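You operate a simulated robot arm through the tools that you are given. There is no shell and no other tool. Be economical: measure what you need, move in short steps, check, and stop when the job is done.

You are at the controls of a simulated robot arm. One attempt, no reset.

TASK
Start the steam table: water between the marks, cover the open ring, switch on, heat high, grey knob 12 min.
Fine: heat is the black knob; steel lid on the ring; water between Min and Max and the lever shut before you switch on; wait till the screen says Ready.

Only the result counts: the job must be done as asked and must still hold three seconds after the hand-in. Knocking over, shifting, dropping, spilling or breaking anything else fails it. A push-on lid holds only when it is set on centred and level and pressed home; a screw cap is set on level and turned clockwise until tight.

THE ROBOT
A 7-joint arm with a two-finger parallel gripper on a trunk, on a base that drives. Base frame: it is fixed to the floor where the robot stands at the start and does not move with it; the origin is under the middle of the robot, x ahead of it, y to its left, z up; the surface under the hand at the start is at about z = 0.74. Readings come in m, rad, newtons and seconds.
With the tool pointing down near the work surface it reaches from about 0.36 to 0.78 m from the robot's upright axis, wherever it stands. Its first joint turns from -2.496 to 2.496 rad. Places, roughly: big lid (47x47x11 cm) [0.4, -0.9, 0.8]; black knob [0.5, -0.3, 0.6]; grey knob [0.4, -0.4, 0.6]; reset button [0, -0.9, 0.6]; screen [0.2, -0.6, 0.6]; start button [0.3, -0.5, 0.6]; steam table [0.4, -0.9, 0.4]; steam table switch [0.6, -0.2, 0.6]; steamer (21x15x7 cm) [0.1, -1.3, 0.8]; steel lid (15x15x4 cm) [0.7, -0.7, 0.7]; wooden lid [0.25, -1.25, 0.25]; wooden lid (15x15x5 cm) [1, -0.3, 0.8]; yellow lever [0.5, -0.2, 0.5]. Payload 3 kg.
The tool frame sits at the grasp point between the pads (the TCP): z along the fingers, y along the line on which they close. The tips reach 0.03 m beyond it. Largest opening 0.11 m; finger width 0.02, thickness 0.01; the body of the gripper, 0.048 by 0.112 m, starts 0.055 m behind the TCP.
Orientation is that of the tool frame in the base frame, as a unit quaternion [w, x, y, z]. With the fingers straight down and closing along the base's y, the tool's x points along the base's -x, its y along +y and its z along -z.

THE INTERFACE
- The arm moves only by the tool send_rows. Its arguments are lists of equal length, an entry for each row: "offset": the shift along the base's x, y, z in units of 20 mm (1.0 is 20 mm), a list of three; "dr": the turn, a rotation vector about the base's x, y, z in units of 4 degrees (1.0 is 4 degrees), a list of three; "hand": the closure, from 0 (fully open) to 1 (shut). In form: {"offset": [[tx, ty, tz], ...], "dr": [[ax, ay, az], ...], "hand": [hand, ...]}. A call has 1 to 20 rows; each row shifts and turns the commanded pose from where the row before left it. A call with a number of a shift or a turn outside -1 to 1 is refused whole. A row lasts 0.2 s, in which the tool goes at most 0.05 m and 0.15 rad; a call with a longer step from one row to the next is refused whole, and so is a gripper value outside its range. Where a pose cannot be reached the arm comes as near as it can. A force on the tool above 80 N (or 10 N above the force at the start of the call, whichever is more), or a blocked arm, ends the call early, and 0.2 s more pass. The fingers move at their own pace (about 0.153 m/s each) and stop on an object; they squeeze with about 35 N. The grip force told is the motor's: it shows also when the fingers shut on nothing. Time passes only in rows, and 0.2 s behind the last, so rows that do not move let the fingers close. The reply holds the time, the measured pose of the TCP, the force on the tool along the base axes, the opening and the grip force, in the units named above and with some noise, with the torque about the TCP (base axes, N m) and any sound that the robot's microphone picked up.
- Cameras (640 x 400 px; columns grow to the right, rows downward): "scene" is now at [0.5836, -0.2419, 1.0254]; the picture's right is [0.00, -0.98, 0.19], its down [-0.62, 0.15, 0.77] and it looks along [-0.79, -0.11, -0.61] (base axes); focal length 214 px, centre (320, 200). "wrist" rides on the gripper at [0.072, 0.017, -0.103] in the tool frame; the picture's right is [-0.23, 0.97, 0.00], its down [-0.76, -0.18, -0.62] and it looks along [-0.61, -0.14, 0.78] (tool axes); focal length 222 px, centre (320, 200). There is no depth. A picture from a camera that has moved, and an enlarged one, comes with that camera's place and axes in the base frame and with its lens. The place of the scene camera against the robot may be out by one fixed shift of up to 0.018 m in any direction.
- grab_frame(camera): a new picture of that camera. It takes no simulated time.
- slide_trunk(by): slides the trunk up (or, below 0, down) by that many m; the arm and the scene camera ride with it, the base frame stays. It gives what a move gives, with no picture.
- drive_base(legs): drives the robot by 1 to 6 legs, each [ahead, turn to the left] in m and rad, along the robot's own axes; the way and the turn of a leg run together, so that a leg with both is an arc; at most 1.5 m and 3.142 rad a leg. The arm and the cameras ride along, it lands a little off, and it stops where it bumps. It gives what a move gives.
- turn_head(pan, tilt): turns the head with the scene camera to pan (to the left, within 1.396 rad either way) and tilt (down, from -0.506 to 1.204), counted from straight ahead of the robot. It gives what a move gives.
- inspect(camera, box): a new picture of the part [left, top, right, bottom] of that camera's present view, enlarged. It takes no simulated time.
- close_job(): hands the job in; it is judged then, once.

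Work in short steps. Places have to be worked out from the pictures, the camera data and where the tool is seen: move nearer, look again, correct. Check each grasp and each placing, and mend what went wrong. You have 120 turns and 98 pictures in all, those below and enlarged ones among them. Open the gripper and draw the arm clear of the work before you hand the job in, unless the task says otherwise; then end with one line.

The tools are called after "Emit:" by a JSON object that holds its "op" and its "data". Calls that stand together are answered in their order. send_rows: Moves the arm, as the interface text tells. Its arguments: {"type":"object","properties":{"offset":{"type":"array","items":{"type":"array","items":{"type":"number"}}},"dr":{"type":"array","items":{"type":"array","items":{"type":"number"}}},"hand":{"type":"array","items":{"type":"number"}}},"required":["offset","dr","hand"]} The other tools are called the same way: slide_trunk (by) slides the trunk up or down; drive_base (legs) drives the base; turn_head (pan, tilt) turns the head that bears the scene camera; grab_frame (camera) takes a picture; inspect (camera, box) takes an enlarged picture of a part of a camera's view; close_job () hands the job in.

At the start:

```text
time: 0.0
tool_pos: [0.5526, -0.2306, 0.9544]
orientation: [0.0, 0.0, 1.0, 0.0]
ft_force: [0.2, -0.7, 0.6]
ft_torque: [0.01, 0.0, 0.0]
width: 0.1103
gripper_force: 0.1
trunk travel left (down, up): [-0.375, 0.115]
robot x, y, heading: [-0.0022, -0.0217, 0.002]
head pan, tilt: [-0.187, 0.906]
```

scene: 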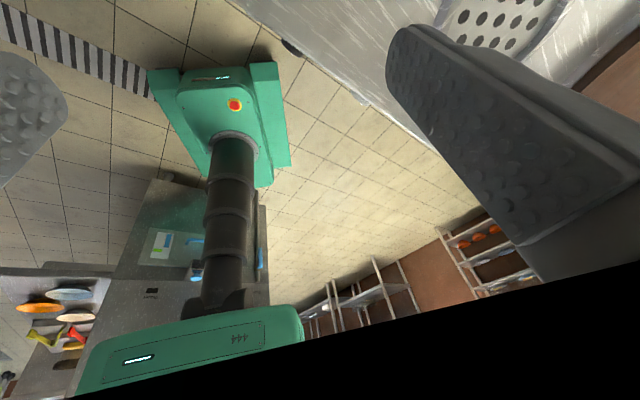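
wrist: 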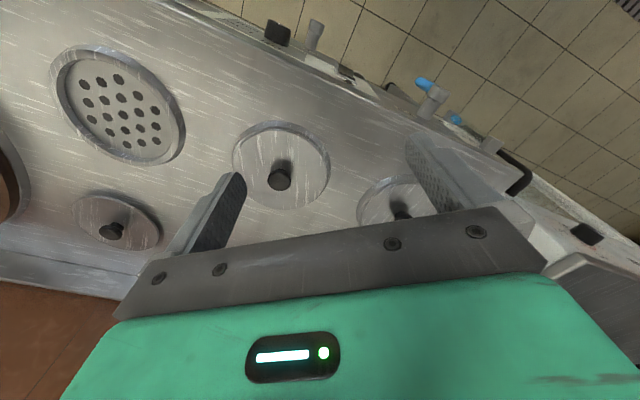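

The scene camera seems to sit near the hand, looking back at the robot. I turn the head and see what it shows.

Emit:
{"op": "turn_head", "data": {"pan": -0.9, "tilt": 0.6}}

Emit:
{"op": "grab_frame", "data": {"camera": "scene"}}

Emit:
{"op": "inspect", "data": {"camera": "wrist", "box": [200, 0, 640, 275]}}

```text
time: 1.1
tool_pos: [0.5514, -0.2302, 0.9557]
orientation: [0.0, 0.0, 1.0, 0.0]
ft_force: [0.7, 0.1, 0.4]
ft_torque: [0.01, -0.02, 0.01]
width: 0.11
gripper_force: 0.0
trunk travel left (down, up): [-0.375, 0.115]
robot x, y, heading: [0.0003, -0.0245, 0.004]
head pan, tilt: [-0.901, 0.6]
```

```text
95 pictures are left
camera scene: at [0.6088, -0.2972, 1.0448], right [0.0, -0.62, 0.78], down [-0.82, 0.44, 0.35], along [-0.57, -0.65, -0.51], focal length 214 px, centre (320, 200)
```

scene: 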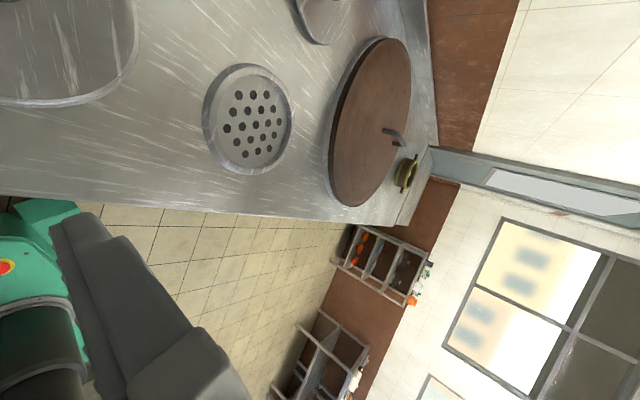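

```text
1.45 times, centred on (420, 138) of wrist
camera zoom: at [0.4808, -0.2131, 1.0586], right [0.23, 0.97, 0.0], down [0.76, -0.18, 0.62], along [0.61, -0.14, -0.78], focal length 323 px, centre (174, 291)
```

zoom: 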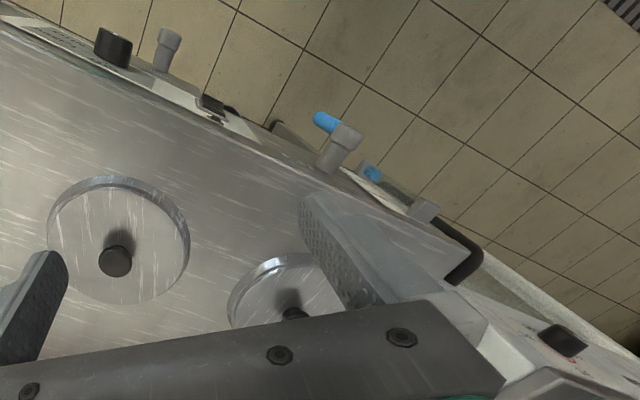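

The ring at about (0.51,-0.52) has no lid, and the steel lid is at about (0.69,-0.70). The controls are on a front panel that runs diagonally, so I draw the hand back and pitch it to look at the panel with the wrist camera.

Emit:
{"op": "send_rows", "data": {"offset": [[-0.8, 1, 0], [-0.8, 1, 0], [-0.8, 1, 0], [-0.8, 1, 0], [-0.8, 1, -0.5], [-0.8, 1, -0.5], [-0.8, 1, -1], [-0.8, 1, -1], [-0.8, 1, -1], [-0.8, 1, -1], [-0.5, 0, -1], [-0.5, 0, -1], [0, 0, -1], [0, 0, -1], [0, 0, -1], [0, 0, -1], [0, 0, -1], [0, 0, -1], [0, 0, -0.5], [0, 0, 0]], "dr": [[0, 0, -1], [0, 0, -1], [0, 0, -1], [0, 0, -1], [0, 0, -1], [0, 0, -1], [0, 0, -1], [0, 0, -1], [0, 0, -1], [0, 0, -1], [-0.65, -0.76, 0], [-0.65, -0.76, 0], [-0.65, -0.76, 0], [-0.65, -0.76, 0], [-0.65, -0.76, 0], [-0.65, -0.76, 0], [-0.65, -0.76, 0], [-0.65, -0.76, 0], [-0.65, -0.76, 0], [-0.65, -0.76, 0]], "hand": [0, 0, 0, 0, 0, 0, 0, 0, 0, 0, 0, 0, 0, 0, 0, 0, 0, 0, 0, 0]}}

Emit:
{"op": "grab_frame", "data": {"camera": "wrist"}}

Emit:
{"op": "grab_frame", "data": {"camera": "scene"}}

```text
time: 5.3
tool_pos: [0.3974, -0.0284, 0.6787]
orientation: [0.321, 0.321, 0.883, -0.12]
ft_force: [-0.6, 0.3, -0.3]
ft_torque: [-0.02, 0.0, -0.02]
width: 0.1101
gripper_force: 0.0
out of reach, approached as far as the arm can: row 12, 13, 14
trunk travel left (down, up): [-0.375, 0.115]
robot x, y, heading: [-0.0018, -0.0246, -0.002]
head pan, tilt: [-0.901, 0.6]
```

```text
93 pictures are left
camera wrist: at [0.3161, 0.0635, 0.7113], right [0.76, 0.63, 0.14], down [0.03, -0.25, 0.97], along [0.65, -0.73, -0.21], focal length 222 px, centre (320, 200)
```

wrist: 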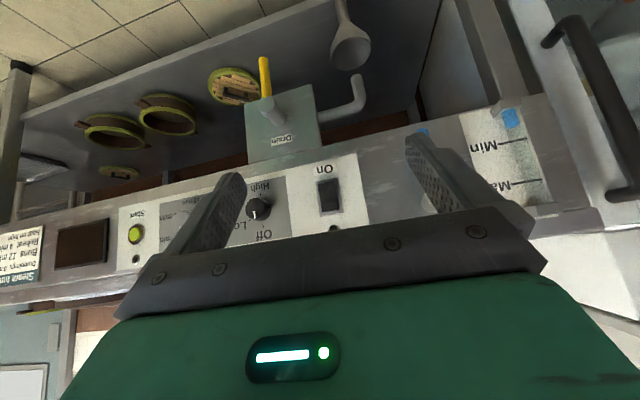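

```text
92 pictures are left
camera scene: at [0.3499, -0.0745, 0.7867], right [-0.78, -0.15, 0.6], down [-0.37, 0.89, -0.27], along [-0.5, -0.43, -0.75], focal length 214 px, centre (320, 200)
```

scene: 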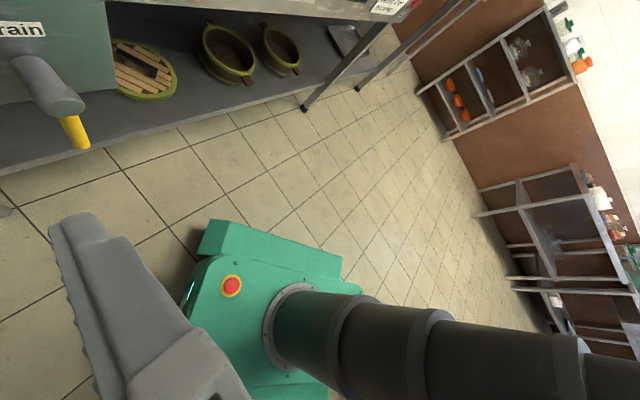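

The scene camera turns out to ride with the hand. I enlarge the level gauge, drain and knob areas.

Emit:
{"op": "inspect", "data": {"camera": "wrist", "box": [380, 60, 640, 222]}}

Emit:
{"op": "inspect", "data": {"camera": "wrist", "box": [0, 60, 380, 298]}}

```text
2.46 times, centred on (510, 141) of wrist
camera zoom: at [0.3161, 0.0635, 0.7113], right [0.76, 0.63, 0.14], down [0.03, -0.25, 0.97], along [0.65, -0.73, -0.21], focal length 547 px, centre (-148, 345)
```

zoom: 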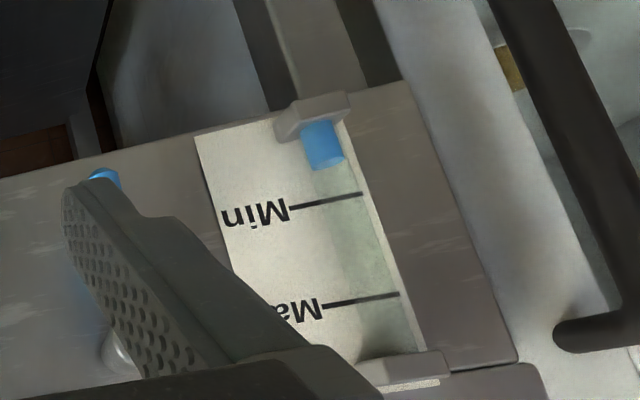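

```text
1.68 times, centred on (190, 179) of wrist
camera zoom: at [0.3161, 0.0635, 0.7113], right [0.76, 0.63, 0.14], down [0.03, -0.25, 0.97], along [0.65, -0.73, -0.21], focal length 373 px, centre (538, 235)
```

zoom: 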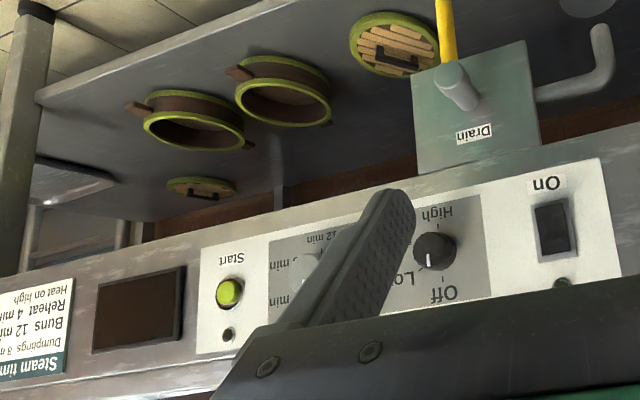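

The water column is below Min, so it needs filling. I slide along the panel to see the blue tap and the drain lever better.

Emit:
{"op": "send_rows", "data": {"offset": [[0.65, 0.76, -0.3], [0.65, 0.76, -0.3], [0.65, 0.76, -0.3], [0.65, 0.76, -0.3], [0.65, 0.76, -0.3], [0.65, 0.76, -0.3], [0, 0, 0]], "dr": [[0, 0, 0], [0, 0, 0], [0, 0, 0], [0, 0, 0], [0, 0, 0], [0, 0, 0], [0, 0, 0]], "hand": [0, 0, 0, 0, 0, 0, 0]}}

Emit:
{"op": "grab_frame", "data": {"camera": "wrist"}}

Emit:
{"op": "inspect", "data": {"camera": "wrist", "box": [100, 0, 420, 200]}}

```text
time: 6.9
tool_pos: [0.4766, 0.0647, 0.6442]
orientation: [0.32, 0.322, 0.883, -0.12]
ft_force: [0.6, 0.3, -0.1]
ft_torque: [0.01, 0.03, 0.01]
width: 0.11
gripper_force: 0.0
trunk travel left (down, up): [-0.375, 0.115]
robot x, y, heading: [0.0002, -0.0269, -0.003]
head pan, tilt: [-0.901, 0.6]
```

```text
89 pictures are left
camera wrist: at [0.3935, 0.1557, 0.6755], right [0.76, 0.63, 0.14], down [0.03, -0.25, 0.97], along [0.65, -0.73, -0.21], focal length 222 px, centre (320, 200)
```

wrist: 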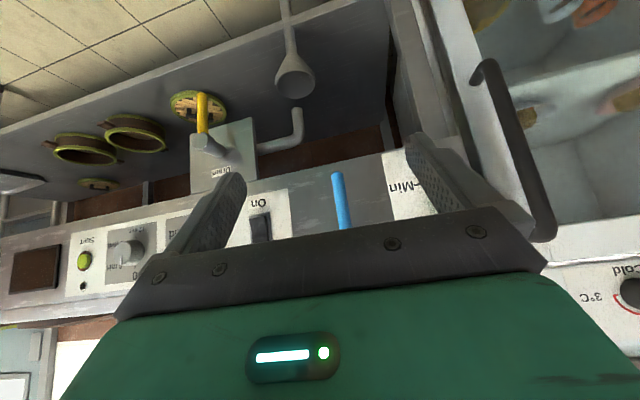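

```text
2.00 times, centred on (260, 100) of wrist
camera zoom: at [0.3935, 0.1557, 0.6755], right [0.76, 0.63, 0.14], down [0.03, -0.25, 0.97], along [0.65, -0.73, -0.21], focal length 444 px, centre (440, 400)
```

zoom: 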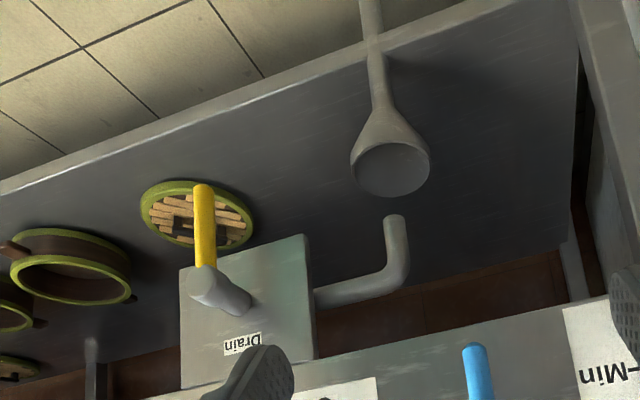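

The scene camera's axis runs along the tool at tilt 0, so a small negative tilt should give a clear view between the fingers.

Emit:
{"op": "turn_head", "data": {"pan": 0, "tilt": -0.45}}

Emit:
{"op": "grab_frame", "data": {"camera": "scene"}}

```text
time: 8.2
tool_pos: [0.4757, 0.0634, 0.6431]
orientation: [0.32, 0.322, 0.883, -0.12]
ft_force: [-0.2, -0.7, 0.2]
ft_torque: [-0.01, -0.01, -0.01]
width: 0.1099
gripper_force: 0.1
trunk travel left (down, up): [-0.375, 0.115]
robot x, y, heading: [0.0006, -0.027, -0.004]
head pan, tilt: [0.0, -0.45]
```

```text
87 pictures are left
camera scene: at [0.5337, 0.0189, 0.7974], right [-0.64, -0.76, 0.01], down [-0.32, 0.26, -0.91], along [0.69, -0.59, -0.41], focal length 214 px, centre (320, 200)
```

scene: 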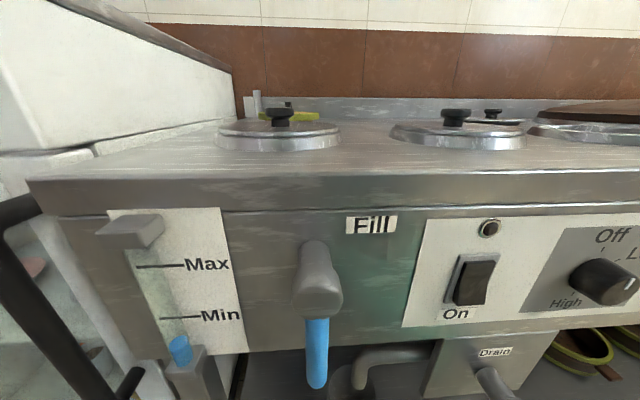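

The view is upright and clear now: a Fill lever in blue hangs down, the drain lever also hangs down, and the level is below Min. I pitch the tool to horizontal, square to the panel (normal about (0.81,-0.585)), staying well off it.

Emit:
{"op": "send_rows", "data": {"offset": [[0, 0, 0], [0, 0, 0], [0, 0, 0], [0, 0, 0], [0, 0, 0], [0, 0, 0], [0, 0, 0], [0, 0, 0], [0, 0, 0], [0, 0, 0], [0, 0, 0], [0, 0, 0], [0, 0, 0], [0, 0, 0], [0, 0, 0]], "dr": [[0, 0, 1], [-0.585, -0.811, 0], [-0.585, -0.811, 0], [-0.585, -0.811, 0], [-0.585, -0.811, 0], [-0.585, -0.811, 0], [-0.585, -0.811, 0], [-0.585, -0.811, 0], [-0.585, -0.811, 0], [-0.585, -0.811, 0], [-0.585, -0.811, 0], [-0.585, -0.811, 0], [-0.585, -0.811, 0], [0, 0, 0], [0, 0, 0]], "hand": [0, 0, 0, 0, 0, 0, 0, 0, 0, 0, 0, 0, 0, 0, 0]}}

Emit:
{"op": "turn_head", "data": {"pan": 0, "tilt": 0.4}}

Emit:
{"op": "grab_frame", "data": {"camera": "scene"}}

Emit:
{"op": "grab_frame", "data": {"camera": "wrist"}}

```text
time: 11.4
tool_pos: [0.4744, 0.0595, 0.6637]
orientation: [0.66, 0.224, 0.684, -0.216]
ft_force: [1.3, 0.4, -0.3]
ft_torque: [0.02, -0.03, 0.01]
width: 0.1098
gripper_force: 0.1
out of reach, approached as far as the arm can: row 13
trunk travel left (down, up): [-0.375, 0.115]
robot x, y, heading: [0.0001, -0.0233, -0.003]
head pan, tilt: [0.0, -0.45]
```

```text
time: 12.6
tool_pos: [0.4752, 0.06, 0.6636]
orientation: [0.659, 0.225, 0.684, -0.217]
ft_force: [0.3, -0.8, 0.9]
ft_torque: [0.01, 0.0, 0.02]
width: 0.1101
gripper_force: 0.1
trunk travel left (down, up): [-0.375, 0.115]
robot x, y, heading: [0.0006, -0.0259, 0.0]
head pan, tilt: [0.0, 0.4]
```

```text
86 pictures are left
camera scene: at [0.4479, 0.0836, 0.7524], right [-0.59, -0.81, 0.0], down [-0.34, 0.25, -0.91], along [0.73, -0.54, -0.42], focal length 214 px, centre (320, 200)
```

scene: 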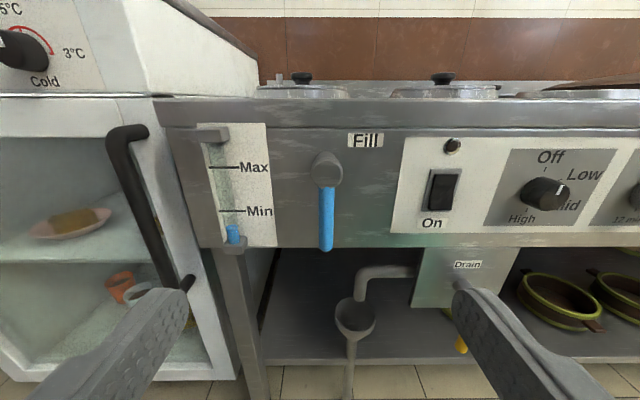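

```text
85 pictures are left
camera wrist: at [0.3997, 0.1373, 0.5949], right [0.58, 0.78, 0.23], down [-0.58, 0.21, 0.78], along [0.56, -0.59, 0.58], focal length 222 px, centre (320, 200)
```

wrist: 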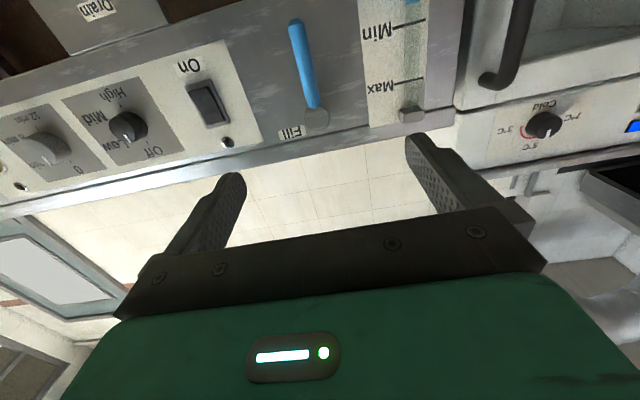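

Triangulating both cameras, the Fill lever hangs at about (0.62,-0.055), from its hub at z≈0.68 to the tip at 0.58, about 6 cm in front of the panel. I lower and advance with open fingers on either side of it.

Emit:
{"op": "send_rows", "data": {"offset": [[0, 0, -0.775], [0, 0, -0.775], [0, 0, -0.775], [0, 0, -0.775], [0.653, -0.524, 0], [0.653, -0.524, 0], [0.653, -0.524, 0], [0.653, -0.524, 0], [0.653, -0.524, 0], [0.653, -0.524, 0], [0.653, -0.524, 0], [0.653, -0.524, 0], [0, 0, 0]], "dr": [[0, 0, 0], [0, 0, 0], [0, 0, 0], [0, 0, 0], [0, 0, 0], [0, 0, 0], [0, 0, 0], [0, 0, 0], [0, 0, 0], [0, 0, 0], [0, 0, 0], [0, 0, 0], [0, 0, 0]], "hand": [0, 0, 0, 0, 0, 0, 0, 0, 0, 0, 0, 0, 0]}}

Emit:
{"op": "turn_head", "data": {"pan": 0, "tilt": 0.7}}

Emit:
{"op": "grab_frame", "data": {"camera": "scene"}}

```text
time: 15.3
tool_pos: [0.5779, -0.0238, 0.6538]
orientation: [0.66, 0.223, 0.684, -0.216]
ft_force: [-0.1, 0.7, 0.1]
ft_torque: [-0.02, -0.01, 0.02]
width: 0.1101
gripper_force: 0.0
out of reach, approached as far as the arm can: row 1, 2, 3, 4
trunk travel left (down, up): [-0.375, 0.115]
robot x, y, heading: [-0.0036, -0.0232, 0.001]
head pan, tilt: [0.0, 0.4]
```

```text
time: 16.1
tool_pos: [0.5783, -0.0226, 0.6535]
orientation: [0.66, 0.224, 0.684, -0.216]
ft_force: [-0.4, -0.3, 0.3]
ft_torque: [-0.01, -0.02, -0.01]
width: 0.1097
gripper_force: 0.1
trunk travel left (down, up): [-0.375, 0.115]
robot x, y, heading: [-0.0021, -0.0261, -0.002]
head pan, tilt: [0.0, 0.7]
```

```text
84 pictures are left
camera scene: at [0.5452, 0.0043, 0.7166], right [-0.59, -0.81, 0.0], down [-0.54, 0.4, -0.74], along [0.6, -0.44, -0.67], focal length 214 px, centre (320, 200)
```

scene: 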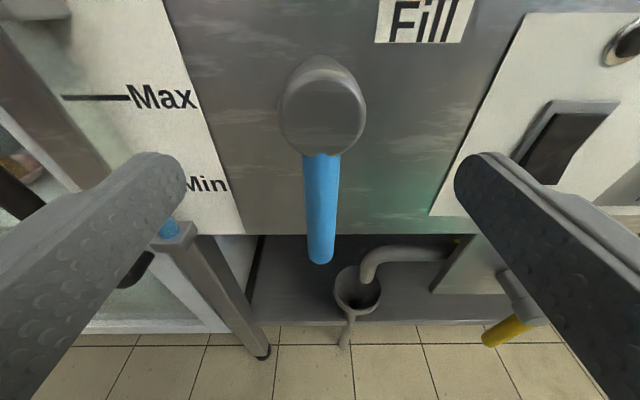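

The arm could not go low enough, so I lower the trunk by 0.1 m, which gives a net height for the grasp.

Emit:
{"op": "slide_trunk", "data": {"by": -0.055}}

Emit:
{"op": "send_rows", "data": {"offset": [[0.653, -0.524, 0], [0.653, -0.524, 0], [0.653, -0.524, 0], [0, 0, 0]], "dr": [[0, 0, 0], [0, 0, 0], [0, 0, 0], [0, 0, 0]], "hand": [0, 0, 0, 0]}}

Emit:
{"op": "grab_frame", "data": {"camera": "scene"}}

```text
time: 17.1
tool_pos: [0.5798, -0.0222, 0.5996]
orientation: [0.66, 0.224, 0.684, -0.217]
ft_force: [-0.9, -0.6, -0.7]
ft_torque: [-0.01, 0.01, 0.0]
width: 0.1101
gripper_force: 0.0
trunk travel left (down, up): [-0.32, 0.17]
robot x, y, heading: [-0.0009, -0.0227, 0.001]
head pan, tilt: [0.0, 0.7]
```

```text
time: 18.1
tool_pos: [0.6182, -0.0553, 0.5996]
orientation: [0.66, 0.224, 0.684, -0.217]
ft_force: [0.4, 0.1, -0.1]
ft_torque: [0.01, 0.0, -0.02]
width: 0.11
gripper_force: 0.1
trunk travel left (down, up): [-0.32, 0.17]
robot x, y, heading: [-0.0025, -0.0258, -0.002]
head pan, tilt: [0.0, 0.7]
```

```text
83 pictures are left
camera scene: at [0.5844, -0.0274, 0.6617], right [-0.59, -0.81, 0.0], down [-0.54, 0.4, -0.74], along [0.6, -0.44, -0.67], focal length 214 px, centre (320, 200)
```

scene: 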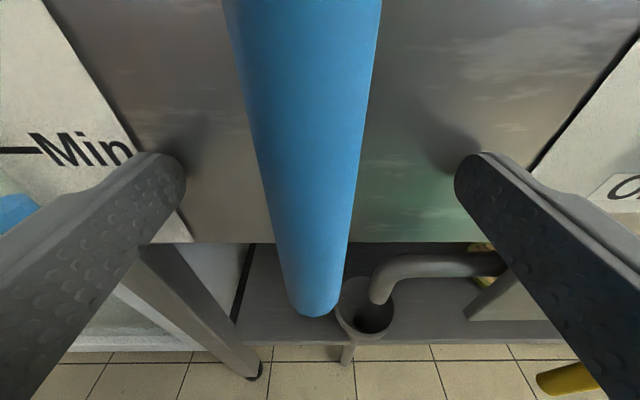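

The lever is centred between the fingers. I close on it and try a small turn towards the right, with the roll following.

Emit:
{"op": "send_rows", "data": {"offset": [[0, 0, 0], [0, 0, 0], [0, 0, 0], [0, 0, 0], [-0.163, -0.226, 0.01], [-0.163, -0.226, 0.03], [-0.161, -0.223, 0.05], [-0.158, -0.22, 0.065], [0, 0, 0]], "dr": [[0, 0, 0], [0, 0, 0], [0, 0, 0], [0, 0, 0], [-0.811, 0.585, 0], [-0.811, 0.585, 0], [-0.811, 0.585, 0], [-0.811, 0.585, 0], [0, 0, 0]], "hand": [1, 1, 1, 1, 1, 1, 1, 1, 1]}}

Emit:
{"op": "grab_frame", "data": {"camera": "scene"}}

```text
time: 20.1
tool_pos: [0.6058, -0.0715, 0.6027]
orientation: [0.624, 0.129, 0.706, -0.309]
ft_force: [15.3, 13.2, 7.7]
ft_torque: [-0.9, 0.72, -0.25]
width: 0.0171
gripper_force: 45.5
trunk travel left (down, up): [-0.32, 0.17]
robot x, y, heading: [-0.0051, -0.0241, 0.004]
head pan, tilt: [0.0, 0.7]
```

```text
82 pictures are left
camera scene: at [0.5801, -0.033, 0.6631], right [-0.57, -0.78, 0.28], down [-0.66, 0.23, -0.71], along [0.49, -0.59, -0.64], focal length 214 px, centre (320, 200)
```

scene: 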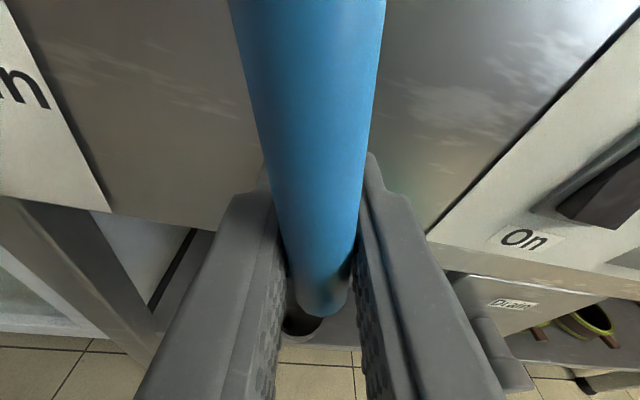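

The lever turns this way with friction. I continue to about 40° and look at the gauge by panning the head.

Emit:
{"op": "send_rows", "data": {"offset": [[-0.156, -0.216, 0.086], [-0.152, -0.21, 0.105], [-0.147, -0.204, 0.122], [-0.142, -0.196, 0.14], [-0.136, -0.188, 0.156], [-0.129, -0.178, 0.172]], "dr": [[-0.811, 0.585, 0], [-0.811, 0.585, 0], [-0.811, 0.585, 0], [-0.811, 0.585, 0], [-0.811, 0.585, 0], [-0.811, 0.585, 0]], "hand": [1, 1, 1, 1, 1, 1]}}

Emit:
{"op": "grab_frame", "data": {"camera": "wrist"}}

```text
time: 21.5
tool_pos: [0.5878, -0.0945, 0.6181]
orientation: [0.546, -0.017, 0.714, -0.437]
ft_force: [23.7, 30.9, 21.3]
ft_torque: [-0.57, 0.66, -0.37]
width: 0.0177
gripper_force: 45.3
trunk travel left (down, up): [-0.32, 0.17]
robot x, y, heading: [0.0013, -0.025, 0.001]
head pan, tilt: [0.0, 0.7]
```

```text
81 pictures are left
camera wrist: at [0.4856, -0.0582, 0.5539], right [0.53, 0.71, -0.45], down [-0.27, 0.65, 0.71], along [0.8, -0.26, 0.54], focal length 222 px, centre (320, 200)
```

wrist: 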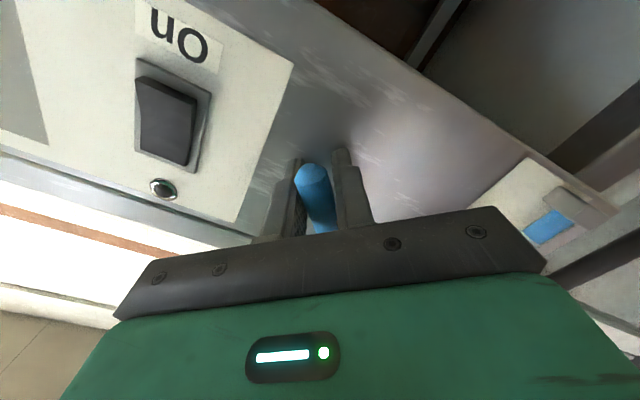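

The force is mostly radial, so my arc is a touch wide. I ease 2 mm towards the hub and pan the head to the gauge.

Emit:
{"op": "send_rows", "data": {"offset": [[0.04, 0.055, 0.08], [0, 0, 0]], "dr": [[0, 0, 0], [0, 0, 0]], "hand": [1, 1]}}

Emit:
{"op": "turn_head", "data": {"pan": 0.6, "tilt": 0.3}}

Emit:
{"op": "grab_frame", "data": {"camera": "scene"}}

```text
time: 22.1
tool_pos: [0.5887, -0.0955, 0.6181]
orientation: [0.543, -0.017, 0.716, -0.439]
ft_force: [13.5, 20.0, 4.5]
ft_torque: [-1.03, 0.35, 0.12]
width: 0.0181
gripper_force: 44.6
trunk travel left (down, up): [-0.32, 0.17]
robot x, y, heading: [-0.0026, -0.0214, 0.007]
head pan, tilt: [0.0, 0.7]
```

```text
time: 23.1
tool_pos: [0.5881, -0.0965, 0.6173]
orientation: [0.544, -0.017, 0.716, -0.438]
ft_force: [-3.6, 17.9, -9.9]
ft_torque: [-0.89, 0.58, -0.22]
width: 0.018
gripper_force: 44.6
trunk travel left (down, up): [-0.32, 0.17]
robot x, y, heading: [-0.0012, -0.0242, 0.0]
head pan, tilt: [0.6, 0.3]
```

```text
80 pictures are left
camera scene: at [0.605, 0.012, 0.6631], right [0.07, -0.85, 0.52], down [-0.66, -0.43, -0.62], along [0.75, -0.3, -0.59], focal length 214 px, centre (320, 200)
```

scene: 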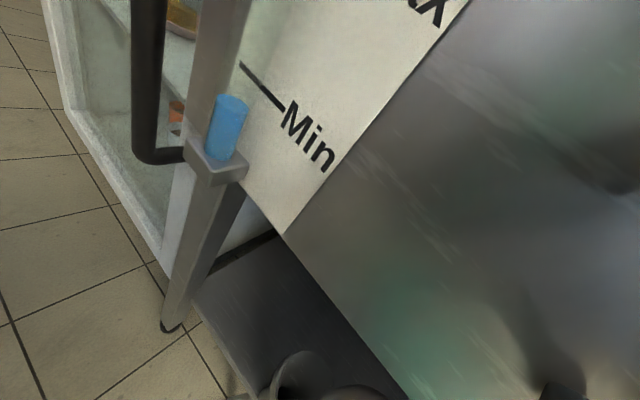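

I wait two seconds and compare the level.

Emit:
{"op": "send_rows", "data": {"offset": [[0, 0, 0], [0, 0, 0], [0, 0, 0], [0, 0, 0], [0, 0, 0], [0, 0, 0], [0, 0, 0], [0, 0, 0], [0, 0, 0], [0, 0, 0]], "dr": [[0, 0, 0], [0, 0, 0], [0, 0, 0], [0, 0, 0], [0, 0, 0], [0, 0, 0], [0, 0, 0], [0, 0, 0], [0, 0, 0], [0, 0, 0]], "hand": [1, 1, 1, 1, 1, 1, 1, 1, 1, 1]}}

Emit:
{"op": "grab_frame", "data": {"camera": "scene"}}

```text
time: 25.3
tool_pos: [0.587, -0.0952, 0.618]
orientation: [0.544, -0.016, 0.715, -0.438]
ft_force: [-26.1, 8.5, -28.1]
ft_torque: [-0.91, 0.39, 0.01]
width: 0.0181
gripper_force: 45.6
trunk travel left (down, up): [-0.32, 0.17]
robot x, y, heading: [-0.0009, -0.0227, -0.003]
head pan, tilt: [0.6, 0.3]
```

```text
79 pictures are left
camera scene: at [0.605, 0.0119, 0.6633], right [0.07, -0.85, 0.52], down [-0.66, -0.43, -0.62], along [0.75, -0.3, -0.59], focal length 214 px, centre (320, 200)
```

scene: 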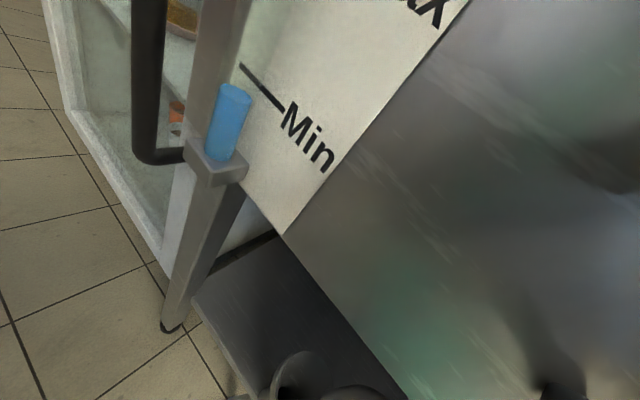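

The level is rising steadily, about 5 px a second. I relieve the strain a little and keep waiting.

Emit:
{"op": "send_rows", "data": {"offset": [[-0.05, 0.02, -0.06], [0, 0, 0], [0, 0, 0], [0, 0, 0], [0, 0, 0], [0, 0, 0], [0, 0, 0], [0, 0, 0], [0, 0, 0], [0, 0, 0], [0, 0, 0], [0, 0, 0], [0, 0, 0], [0, 0, 0], [0, 0, 0], [0, 0, 0], [0, 0, 0], [0, 0, 0], [0, 0, 0], [0, 0, 0]], "dr": [[0, 0, 0], [0, 0, 0], [0, 0, 0], [0, 0, 0], [0, 0, 0], [0, 0, 0], [0, 0, 0], [0, 0, 0], [0, 0, 0], [0, 0, 0], [0, 0, 0], [0, 0, 0], [0, 0, 0], [0, 0, 0], [0, 0, 0], [0, 0, 0], [0, 0, 0], [0, 0, 0], [0, 0, 0], [0, 0, 0]], "hand": [1, 1, 1, 1, 1, 1, 1, 1, 1, 1, 1, 1, 1, 1, 1, 1, 1, 1, 1, 1]}}

Emit:
{"op": "turn_head", "data": {"pan": 0.6, "tilt": 0.0}}

Emit:
{"op": "grab_frame", "data": {"camera": "scene"}}

```text
time: 29.5
tool_pos: [0.5881, -0.0958, 0.6171]
orientation: [0.545, -0.016, 0.716, -0.436]
ft_force: [31.8, -9.4, -5.6]
ft_torque: [-0.76, 0.6, -0.24]
width: 0.0176
gripper_force: 45.2
trunk travel left (down, up): [-0.32, 0.17]
robot x, y, heading: [0.0, -0.0235, 0.005]
head pan, tilt: [0.6, 0.3]
```

```text
time: 30.3
tool_pos: [0.5883, -0.094, 0.6174]
orientation: [0.545, -0.017, 0.715, -0.438]
ft_force: [33.1, -7.1, -4.6]
ft_torque: [-0.84, 0.46, -0.13]
width: 0.0177
gripper_force: 45.2
trunk travel left (down, up): [-0.32, 0.17]
robot x, y, heading: [-0.0001, -0.0225, -0.0]
head pan, tilt: [0.6, 0.0]
```

```text
78 pictures are left
camera scene: at [0.6136, 0.0274, 0.6849], right [0.07, -0.85, 0.52], down [-0.41, -0.5, -0.77], along [0.91, -0.15, -0.38], focal length 214 px, centre (320, 200)
```

scene: 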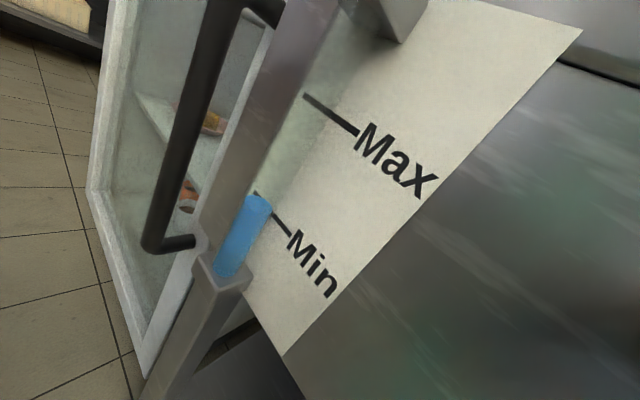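

The level is about at Min. The mid-point needs roughly 12 s more, so I wait in two steps.

Emit:
{"op": "send_rows", "data": {"offset": [[0.02, -0.01, 0], [0, 0, 0], [0, 0, 0], [0, 0, 0], [0, 0, 0], [0, 0, 0], [0, 0, 0], [0, 0, 0], [0, 0, 0], [0, 0, 0], [0, 0, 0], [0, 0, 0], [0, 0, 0], [0, 0, 0], [0, 0, 0], [0, 0, 0], [0, 0, 0], [0, 0, 0], [0, 0, 0], [0, 0, 0]], "dr": [[0, 0, 0], [0, 0, 0], [0, 0, 0], [0, 0, 0], [0, 0, 0], [0, 0, 0], [0, 0, 0], [0, 0, 0], [0, 0, 0], [0, 0, 0], [0, 0, 0], [0, 0, 0], [0, 0, 0], [0, 0, 0], [0, 0, 0], [0, 0, 0], [0, 0, 0], [0, 0, 0], [0, 0, 0], [0, 0, 0]], "hand": [1, 1, 1, 1, 1, 1, 1, 1, 1, 1, 1, 1, 1, 1, 1, 1, 1, 1, 1, 1]}}

Emit:
{"op": "grab_frame", "data": {"camera": "scene"}}

```text
time: 34.5
tool_pos: [0.5881, -0.0944, 0.617]
orientation: [0.545, -0.016, 0.715, -0.437]
ft_force: [19.9, 9.1, -0.6]
ft_torque: [-0.9, 0.4, -0.06]
width: 0.0174
gripper_force: 45.0
trunk travel left (down, up): [-0.32, 0.17]
robot x, y, heading: [-0.0033, -0.0239, -0.002]
head pan, tilt: [0.6, 0.0]
```

```text
77 pictures are left
camera scene: at [0.6134, 0.0274, 0.6849], right [0.07, -0.85, 0.52], down [-0.41, -0.5, -0.77], along [0.91, -0.15, -0.38], focal length 214 px, centre (320, 200)
```

scene: 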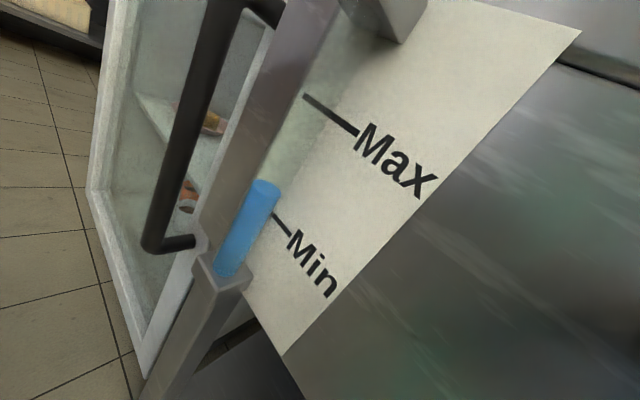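

It rises at about 4 px/s, so about 8 s more to the middle.

Emit:
{"op": "send_rows", "data": {"offset": [[0, 0, 0], [0, 0, 0], [0, 0, 0], [0, 0, 0], [0, 0, 0], [0, 0, 0], [0, 0, 0], [0, 0, 0], [0, 0, 0], [0, 0, 0], [0, 0, 0], [0, 0, 0], [0, 0, 0], [0, 0, 0], [0, 0, 0], [0, 0, 0], [0, 0, 0], [0, 0, 0], [0, 0, 0], [0, 0, 0]], "dr": [[0, 0, 0], [0, 0, 0], [0, 0, 0], [0, 0, 0], [0, 0, 0], [0, 0, 0], [0, 0, 0], [0, 0, 0], [0, 0, 0], [0, 0, 0], [0, 0, 0], [0, 0, 0], [0, 0, 0], [0, 0, 0], [0, 0, 0], [0, 0, 0], [0, 0, 0], [0, 0, 0], [0, 0, 0], [0, 0, 0]], "hand": [1, 1, 1, 1, 1, 1, 1, 1, 1, 1, 1, 1, 1, 1, 1, 1, 1, 1, 1, 1]}}

Emit:
{"op": "send_rows", "data": {"offset": [[0, 0, 0], [0, 0, 0], [0, 0, 0], [0, 0, 0], [0, 0, 0], [0, 0, 0], [0, 0, 0], [0, 0, 0], [0, 0, 0]], "dr": [[0, 0, 0], [0, 0, 0], [0, 0, 0], [0, 0, 0], [0, 0, 0], [0, 0, 0], [0, 0, 0], [0, 0, 0], [0, 0, 0]], "hand": [1, 1, 1, 1, 1, 1, 1, 1, 1]}}

Emit:
{"op": "grab_frame", "data": {"camera": "scene"}}

```text
time: 38.7
tool_pos: [0.5874, -0.0945, 0.6174]
orientation: [0.545, -0.016, 0.715, -0.438]
ft_force: [14.8, 9.4, -2.4]
ft_torque: [-0.79, 0.57, -0.16]
width: 0.0177
gripper_force: 45.3
trunk travel left (down, up): [-0.32, 0.17]
robot x, y, heading: [-0.0009, -0.0241, -0.005]
head pan, tilt: [0.6, 0.0]
```

```text
time: 40.7
tool_pos: [0.5883, -0.0952, 0.6177]
orientation: [0.545, -0.016, 0.715, -0.438]
ft_force: [12.1, 8.2, -5.2]
ft_torque: [-0.84, 0.5, -0.17]
width: 0.0176
gripper_force: 44.9
trunk travel left (down, up): [-0.32, 0.17]
robot x, y, heading: [-0.0021, -0.0217, 0.0]
head pan, tilt: [0.6, 0.0]
```

```text
76 pictures are left
camera scene: at [0.6132, 0.0273, 0.6849], right [0.07, -0.85, 0.52], down [-0.41, -0.5, -0.77], along [0.91, -0.15, -0.38], focal length 214 px, centre (320, 200)
```

scene: 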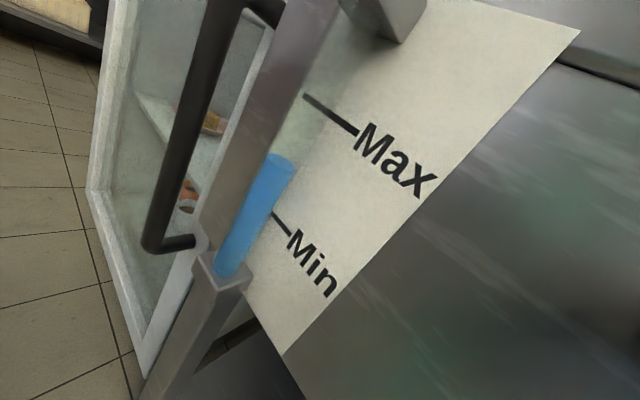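

The level is nearing the middle. I swing the lever back down to its starting position now.

Emit:
{"op": "send_rows", "data": {"offset": [[0.129, 0.178, -0.172], [0.136, 0.188, -0.156], [0.142, 0.196, -0.14], [0.147, 0.204, -0.122], [0.152, 0.21, -0.105], [0.156, 0.216, -0.086], [0.158, 0.22, -0.065], [0.161, 0.223, -0.05], [0.163, 0.226, -0.03], [0.153, 0.161, -0.03], [0, 0, 0]], "dr": [[0.811, -0.585, 0], [0.811, -0.585, 0], [0.811, -0.585, 0], [0.811, -0.585, 0], [0.811, -0.585, 0], [0.811, -0.585, 0], [0.811, -0.585, 0], [0.811, -0.585, 0], [0.811, -0.585, 0], [0.811, -0.585, 0], [0, 0, 0]], "hand": [1, 1, 1, 1, 1, 1, 1, 1, 1, 1, 1]}}

Emit:
{"op": "grab_frame", "data": {"camera": "scene"}}

```text
time: 43.1
tool_pos: [0.6186, -0.0533, 0.598]
orientation: [0.659, 0.223, 0.685, -0.216]
ft_force: [-12.7, 13.6, -37.8]
ft_torque: [-0.46, -0.09, -0.01]
width: 0.017
gripper_force: 45.2
trunk travel left (down, up): [-0.32, 0.17]
robot x, y, heading: [-0.002, -0.0254, -0.003]
head pan, tilt: [0.6, 0.0]
```

```text
75 pictures are left
camera scene: at [0.6083, 0.0198, 0.7245], right [-0.03, -1.0, -0.02], down [-0.03, 0.02, -1.0], along [1.0, -0.03, -0.03], focal length 214 px, centre (320, 200)
```

scene: 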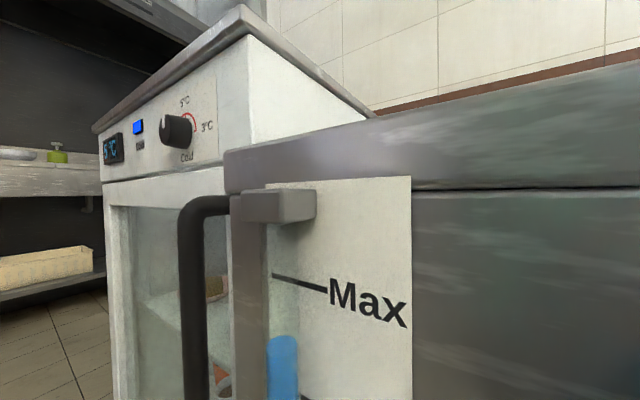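

I release the lever, back off and check that the level holds and the lever hangs straight.

Emit:
{"op": "send_rows", "data": {"offset": [[0, 0, 0], [0, 0, 0], [0, 0, 0], [-0.811, 0.585, 0], [-0.811, 0.585, 0], [-0.811, 0.585, 0], [-0.811, 0.585, 0], [-0.811, 0.585, 0], [-0.811, 0.585, 0], [0, 0, 0]], "dr": [[0, 0, 0], [0, 0, 0], [0, 0, 0], [0, 0, 0], [0, 0, 0], [0, 0, 0], [0, 0, 0], [0, 0, 0], [0, 0, 0], [0, 0, 0]], "hand": [0, 0, 0, 0, 0, 0, 0, 0, 0, 0]}}

Emit:
{"op": "turn_head", "data": {"pan": 0.2, "tilt": 0.2}}

Emit:
{"op": "grab_frame", "data": {"camera": "scene"}}

```text
time: 45.3
tool_pos: [0.5194, 0.0159, 0.5993]
orientation: [0.66, 0.224, 0.684, -0.216]
ft_force: [0.5, 0.1, 0.3]
ft_torque: [-0.01, -0.05, 0.03]
width: 0.1101
gripper_force: 0.0
trunk travel left (down, up): [-0.32, 0.17]
robot x, y, heading: [0.0001, -0.022, -0.003]
head pan, tilt: [0.6, 0.0]
```

```text
time: 46.2
tool_pos: [0.5199, 0.0148, 0.5989]
orientation: [0.659, 0.224, 0.684, -0.217]
ft_force: [0.9, 0.1, -0.4]
ft_torque: [-0.01, 0.03, 0.01]
width: 0.11
gripper_force: 0.1
trunk travel left (down, up): [-0.32, 0.17]
robot x, y, heading: [-0.0024, -0.026, 0.003]
head pan, tilt: [0.201, 0.201]
```

```text
74 pictures are left
camera scene: at [0.5039, 0.0531, 0.7068], right [-0.42, -0.91, -0.01], down [-0.21, 0.1, -0.97], along [0.88, -0.41, -0.23], focal length 214 px, centre (320, 200)
```

scene: 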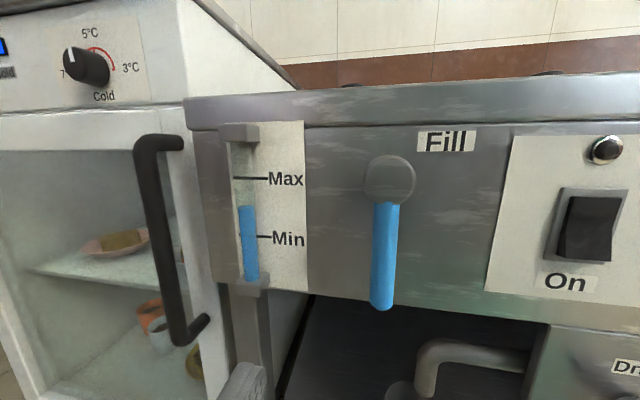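

The water is about midway and the lever hangs straight. Next is the lid, so I raise the hand clear and bring the tool back to pointing down before driving.

Emit:
{"op": "send_rows", "data": {"offset": [[-0.5, 0.36, 1], [-0.5, 0.36, 1], [0, 0, 1], [0, 0, 1], [0, 0, 1], [0, 0, 1], [0, 0, 1], [0, 0, 1], [0, 0, 1], [0, 0, 1], [0, 0, 1], [0, 0, 1], [0, 0, 1], [0, 0, 1], [0, 0, 1], [0, 0, 1], [0, 0, 1], [0, 0, 0], [0, 0, 0]], "dr": [[0, 0, 0], [0, 0, 0], [0.585, 0.811, 0], [0.585, 0.811, 0], [0.585, 0.811, 0], [0.585, 0.811, 0], [0.585, 0.811, 0], [0.585, 0.811, 0], [0.585, 0.811, 0], [0.585, 0.811, 0], [0.585, 0.811, 0], [0.585, 0.811, 0], [0.585, 0.811, 0], [0.585, 0.811, 0], [0.585, 0.811, 0], [0.585, 0.811, 0], [0.585, 0.811, 0], [0.585, 0.811, 0], [0.585, 0.811, 0]], "hand": [0, 0, 0, 0, 0, 0, 0, 0, 0, 0, 0, 0, 0, 0, 0, 0, 0, 0, 0]}}

Emit:
{"op": "slide_trunk", "data": {"by": 0.1}}

Emit:
{"op": "send_rows", "data": {"offset": [[0, 0, 0], [0, 0, 0], [0, 0, 0], [0, 0, 0]], "dr": [[0.585, 0.811, 0], [0.585, 0.811, 0], [0.585, 0.811, 0], [0.585, 0.811, 0]], "hand": [0, 0, 0, 0]}}

```text
time: 50.2
tool_pos: [0.5008, 0.0295, 0.939]
orientation: [0.163, 0.303, 0.937, -0.057]
ft_force: [-0.4, 0.2, 1.6]
ft_torque: [-0.02, -0.01, 0.0]
width: 0.1098
gripper_force: 0.1
trunk travel left (down, up): [-0.32, 0.17]
robot x, y, heading: [-0.0002, -0.0239, -0.0]
head pan, tilt: [0.201, 0.201]
```

```text
time: 51.5
tool_pos: [0.5015, 0.029, 1.0391]
orientation: [0.164, 0.303, 0.937, -0.058]
ft_force: [0.4, -0.4, 0.4]
ft_torque: [0.04, -0.01, 0.0]
width: 0.1098
gripper_force: 0.0
trunk travel left (down, up): [-0.42, 0.07]
robot x, y, heading: [-0.003, -0.0239, 0.001]
head pan, tilt: [0.201, 0.201]
```

```text
time: 52.5
tool_pos: [0.5018, 0.0303, 1.0399]
orientation: [0.033, 0.307, 0.951, -0.015]
ft_force: [-0.2, -0.5, -0.1]
ft_torque: [-0.01, 0.0, 0.05]
width: 0.1101
gripper_force: 0.1
trunk travel left (down, up): [-0.42, 0.07]
robot x, y, heading: [0.0046, -0.0251, 0.0]
head pan, tilt: [0.201, 0.201]
```

The hand is at z 1.04, clear of everything. I drive the base closer to the table, ending squared to its front.

Emit:
{"op": "drive_base", "data": {"legs": [[0, -1.156], [0.218, 0], [0, 0.53]]}}

Emit:
{"op": "turn_head", "data": {"pan": 0, "tilt": -0.2}}

Emit:
{"op": "grab_frame", "data": {"camera": "scene"}}

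Emit:
{"op": "grab_frame", "data": {"camera": "wrist"}}

```text
time: 58.7
tool_pos: [0.5263, -0.4738, 1.039]
orientation: [0.026, 0.585, 0.81, -0.024]
ft_force: [-0.6, 0.0, -0.7]
ft_torque: [0.05, 0.02, 0.01]
width: 0.11
gripper_force: 0.1
trunk travel left (down, up): [-0.42, 0.07]
robot x, y, heading: [0.0952, -0.2122, -0.631]
head pan, tilt: [0.201, 0.201]
```

```text
time: 59.5
tool_pos: [0.5266, -0.4739, 1.0391]
orientation: [0.026, 0.585, 0.81, -0.024]
ft_force: [-0.1, 0.3, 0.2]
ft_torque: [0.03, 0.02, 0.01]
width: 0.1099
gripper_force: 0.1
trunk travel left (down, up): [-0.42, 0.07]
robot x, y, heading: [0.0985, -0.2114, -0.626]
head pan, tilt: [0.0, -0.201]
```

```text
73 pictures are left
camera scene: at [0.5675, -0.5891, 1.1098], right [-0.95, -0.32, 0.01], down [-0.31, 0.91, -0.27], along [0.08, -0.26, -0.96], focal length 214 px, centre (320, 200)
```

scene: 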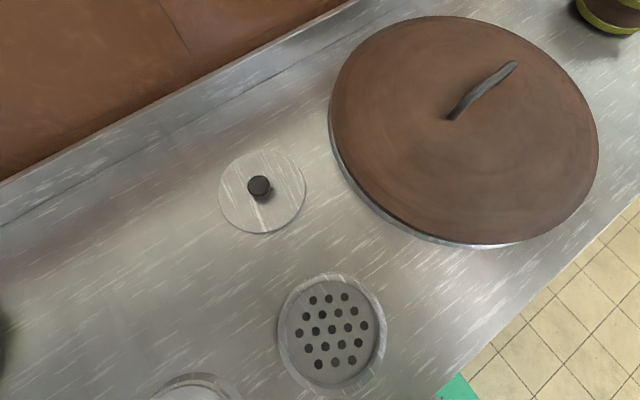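

```text
72 pictures are left
camera wrist: at [0.5189, -0.3928, 1.1377], right [1.0, 0.09, 0.01], down [0.06, -0.73, 0.68], along [0.07, -0.67, -0.74], focal length 222 px, centre (320, 200)
```

wrist: 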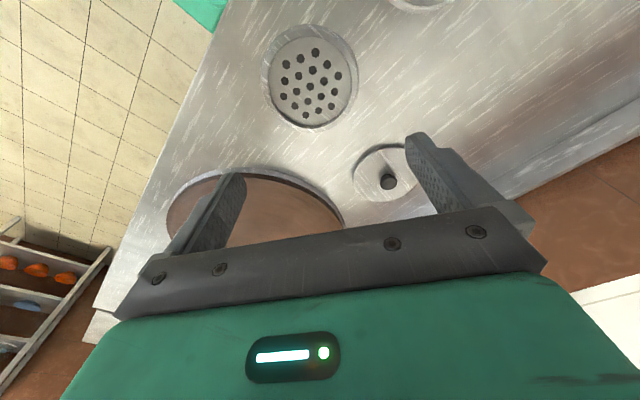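

I triangulate the lid knob at about (0.694,-0.667), its top at z ≈0.78, and the ring near (0.515,-0.495). I level the tool and go above the lid.

Emit:
{"op": "send_rows", "data": {"offset": [[0.835, -0.965, 0], [0.835, -0.965, -0.5], [0.835, -0.965, -0.5], [0.835, -0.965, -0.5], [0.835, -0.965, -0.5], [0.835, -0.965, -0.5], [0.835, -0.965, -0.5], [0.835, -0.965, -0.5], [0.835, -0.965, -0.5], [0.835, -0.965, -0.5], [0, 0, -1], [0, 0, -1], [0, 0, 0]], "dr": [[0.949, 0.314, 0], [0, 0, 0], [0, 0, 0], [0, 0, 0], [0, 0, 0], [0, 0, 0], [0, 0, 0], [0, 0, 0], [0, 0, 0], [0, 0, 0], [0, 0, 0], [0, 0, 0], [0, 0, 0]], "hand": [0, 0, 0, 0, 0, 0, 0, 0, 0, 0, 0, 0, 0]}}

Emit:
{"op": "turn_head", "data": {"pan": 0, "tilt": 0.5}}

Emit:
{"op": "grab_frame", "data": {"camera": "scene"}}

Emit:
{"op": "grab_frame", "data": {"camera": "wrist"}}

```text
time: 62.3
tool_pos: [0.6929, -0.6659, 0.9093]
orientation: [-0.003, 0.585, 0.811, -0.004]
ft_force: [-0.2, 0.3, 0.1]
ft_torque: [-0.03, 0.01, 0.0]
width: 0.1098
gripper_force: 0.0
trunk travel left (down, up): [-0.42, 0.07]
robot x, y, heading: [0.1005, -0.2122, -0.628]
head pan, tilt: [0.0, -0.201]
```

```text
time: 63.4
tool_pos: [0.6938, -0.6663, 0.9098]
orientation: [-0.003, 0.585, 0.811, -0.004]
ft_force: [0.3, 0.6, 0.2]
ft_torque: [-0.01, 0.0, -0.04]
width: 0.1099
gripper_force: 0.1
trunk travel left (down, up): [-0.42, 0.07]
robot x, y, heading: [0.1, -0.2118, -0.629]
head pan, tilt: [0.0, 0.499]
```

```text
71 pictures are left
camera scene: at [0.7153, -0.7254, 0.9634], right [-0.95, -0.32, 0.01], down [-0.27, 0.83, 0.48], along [-0.16, 0.45, -0.88], focal length 214 px, centre (320, 200)
```

scene: 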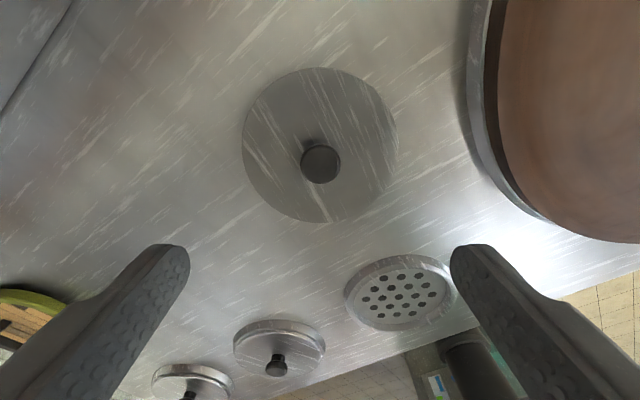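

```text
70 pictures are left
camera wrist: at [0.688, -0.5925, 1.0132], right [1.0, 0.09, -0.01], down [0.08, -0.78, 0.62], along [0.05, -0.62, -0.78], focal length 222 px, centre (320, 200)
```

wrist: 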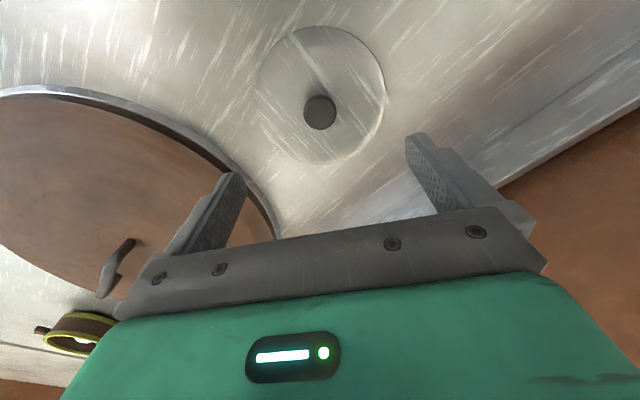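

The knob lies right below the TCP in the wrist picture (expected v≈112, seen 112). I descend to z 0.80 and look again.

Emit:
{"op": "send_rows", "data": {"offset": [[0, 0, -1], [0, 0, -1], [0, 0, -1], [0, 0, -1], [0, 0, -1], [0, 0, -0.5], [0, 0, 0]], "dr": [[0, 0, 0], [0, 0, 0], [0, 0, 0], [0, 0, 0], [0, 0, 0], [0, 0, 0], [0, 0, 0]], "hand": [0, 0, 0, 0, 0, 0, 0]}}

Emit:
{"op": "grab_frame", "data": {"camera": "scene"}}

Emit:
{"op": "grab_frame", "data": {"camera": "wrist"}}

```text
time: 65.0
tool_pos: [0.6935, -0.6674, 0.7996]
orientation: [-0.003, 0.585, 0.811, -0.003]
ft_force: [0.5, 0.8, 0.4]
ft_torque: [-0.02, 0.03, -0.04]
width: 0.1099
gripper_force: 0.0
trunk travel left (down, up): [-0.42, 0.07]
robot x, y, heading: [0.0955, -0.2088, -0.627]
head pan, tilt: [0.0, 0.499]
```

```text
69 pictures are left
camera scene: at [0.7157, -0.7257, 0.8531], right [-0.95, -0.32, 0.01], down [-0.27, 0.83, 0.48], along [-0.16, 0.45, -0.88], focal length 214 px, centre (320, 200)
```

scene: 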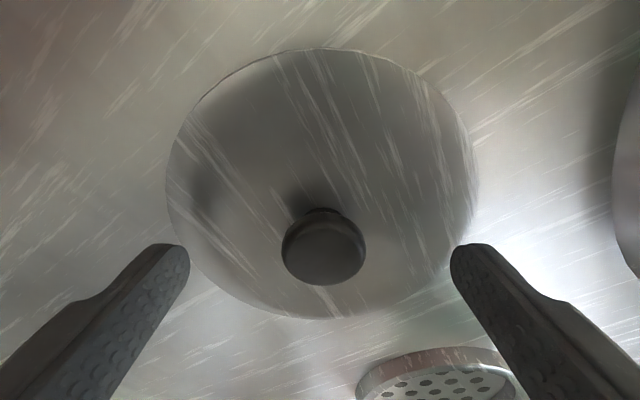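

```text
68 pictures are left
camera wrist: at [0.6884, -0.5928, 0.9029], right [1.0, 0.09, -0.01], down [0.08, -0.78, 0.62], along [0.05, -0.62, -0.78], focal length 222 px, centre (320, 200)
```

wrist: 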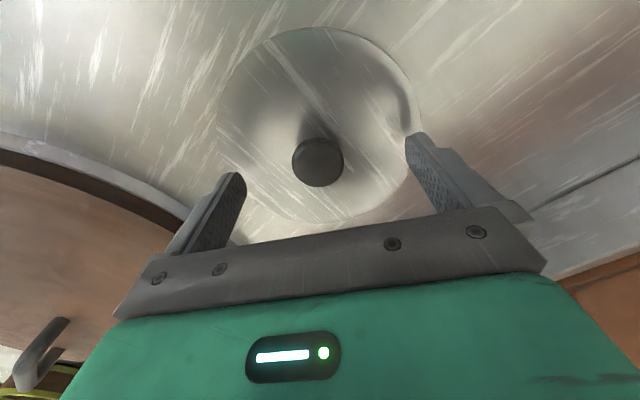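

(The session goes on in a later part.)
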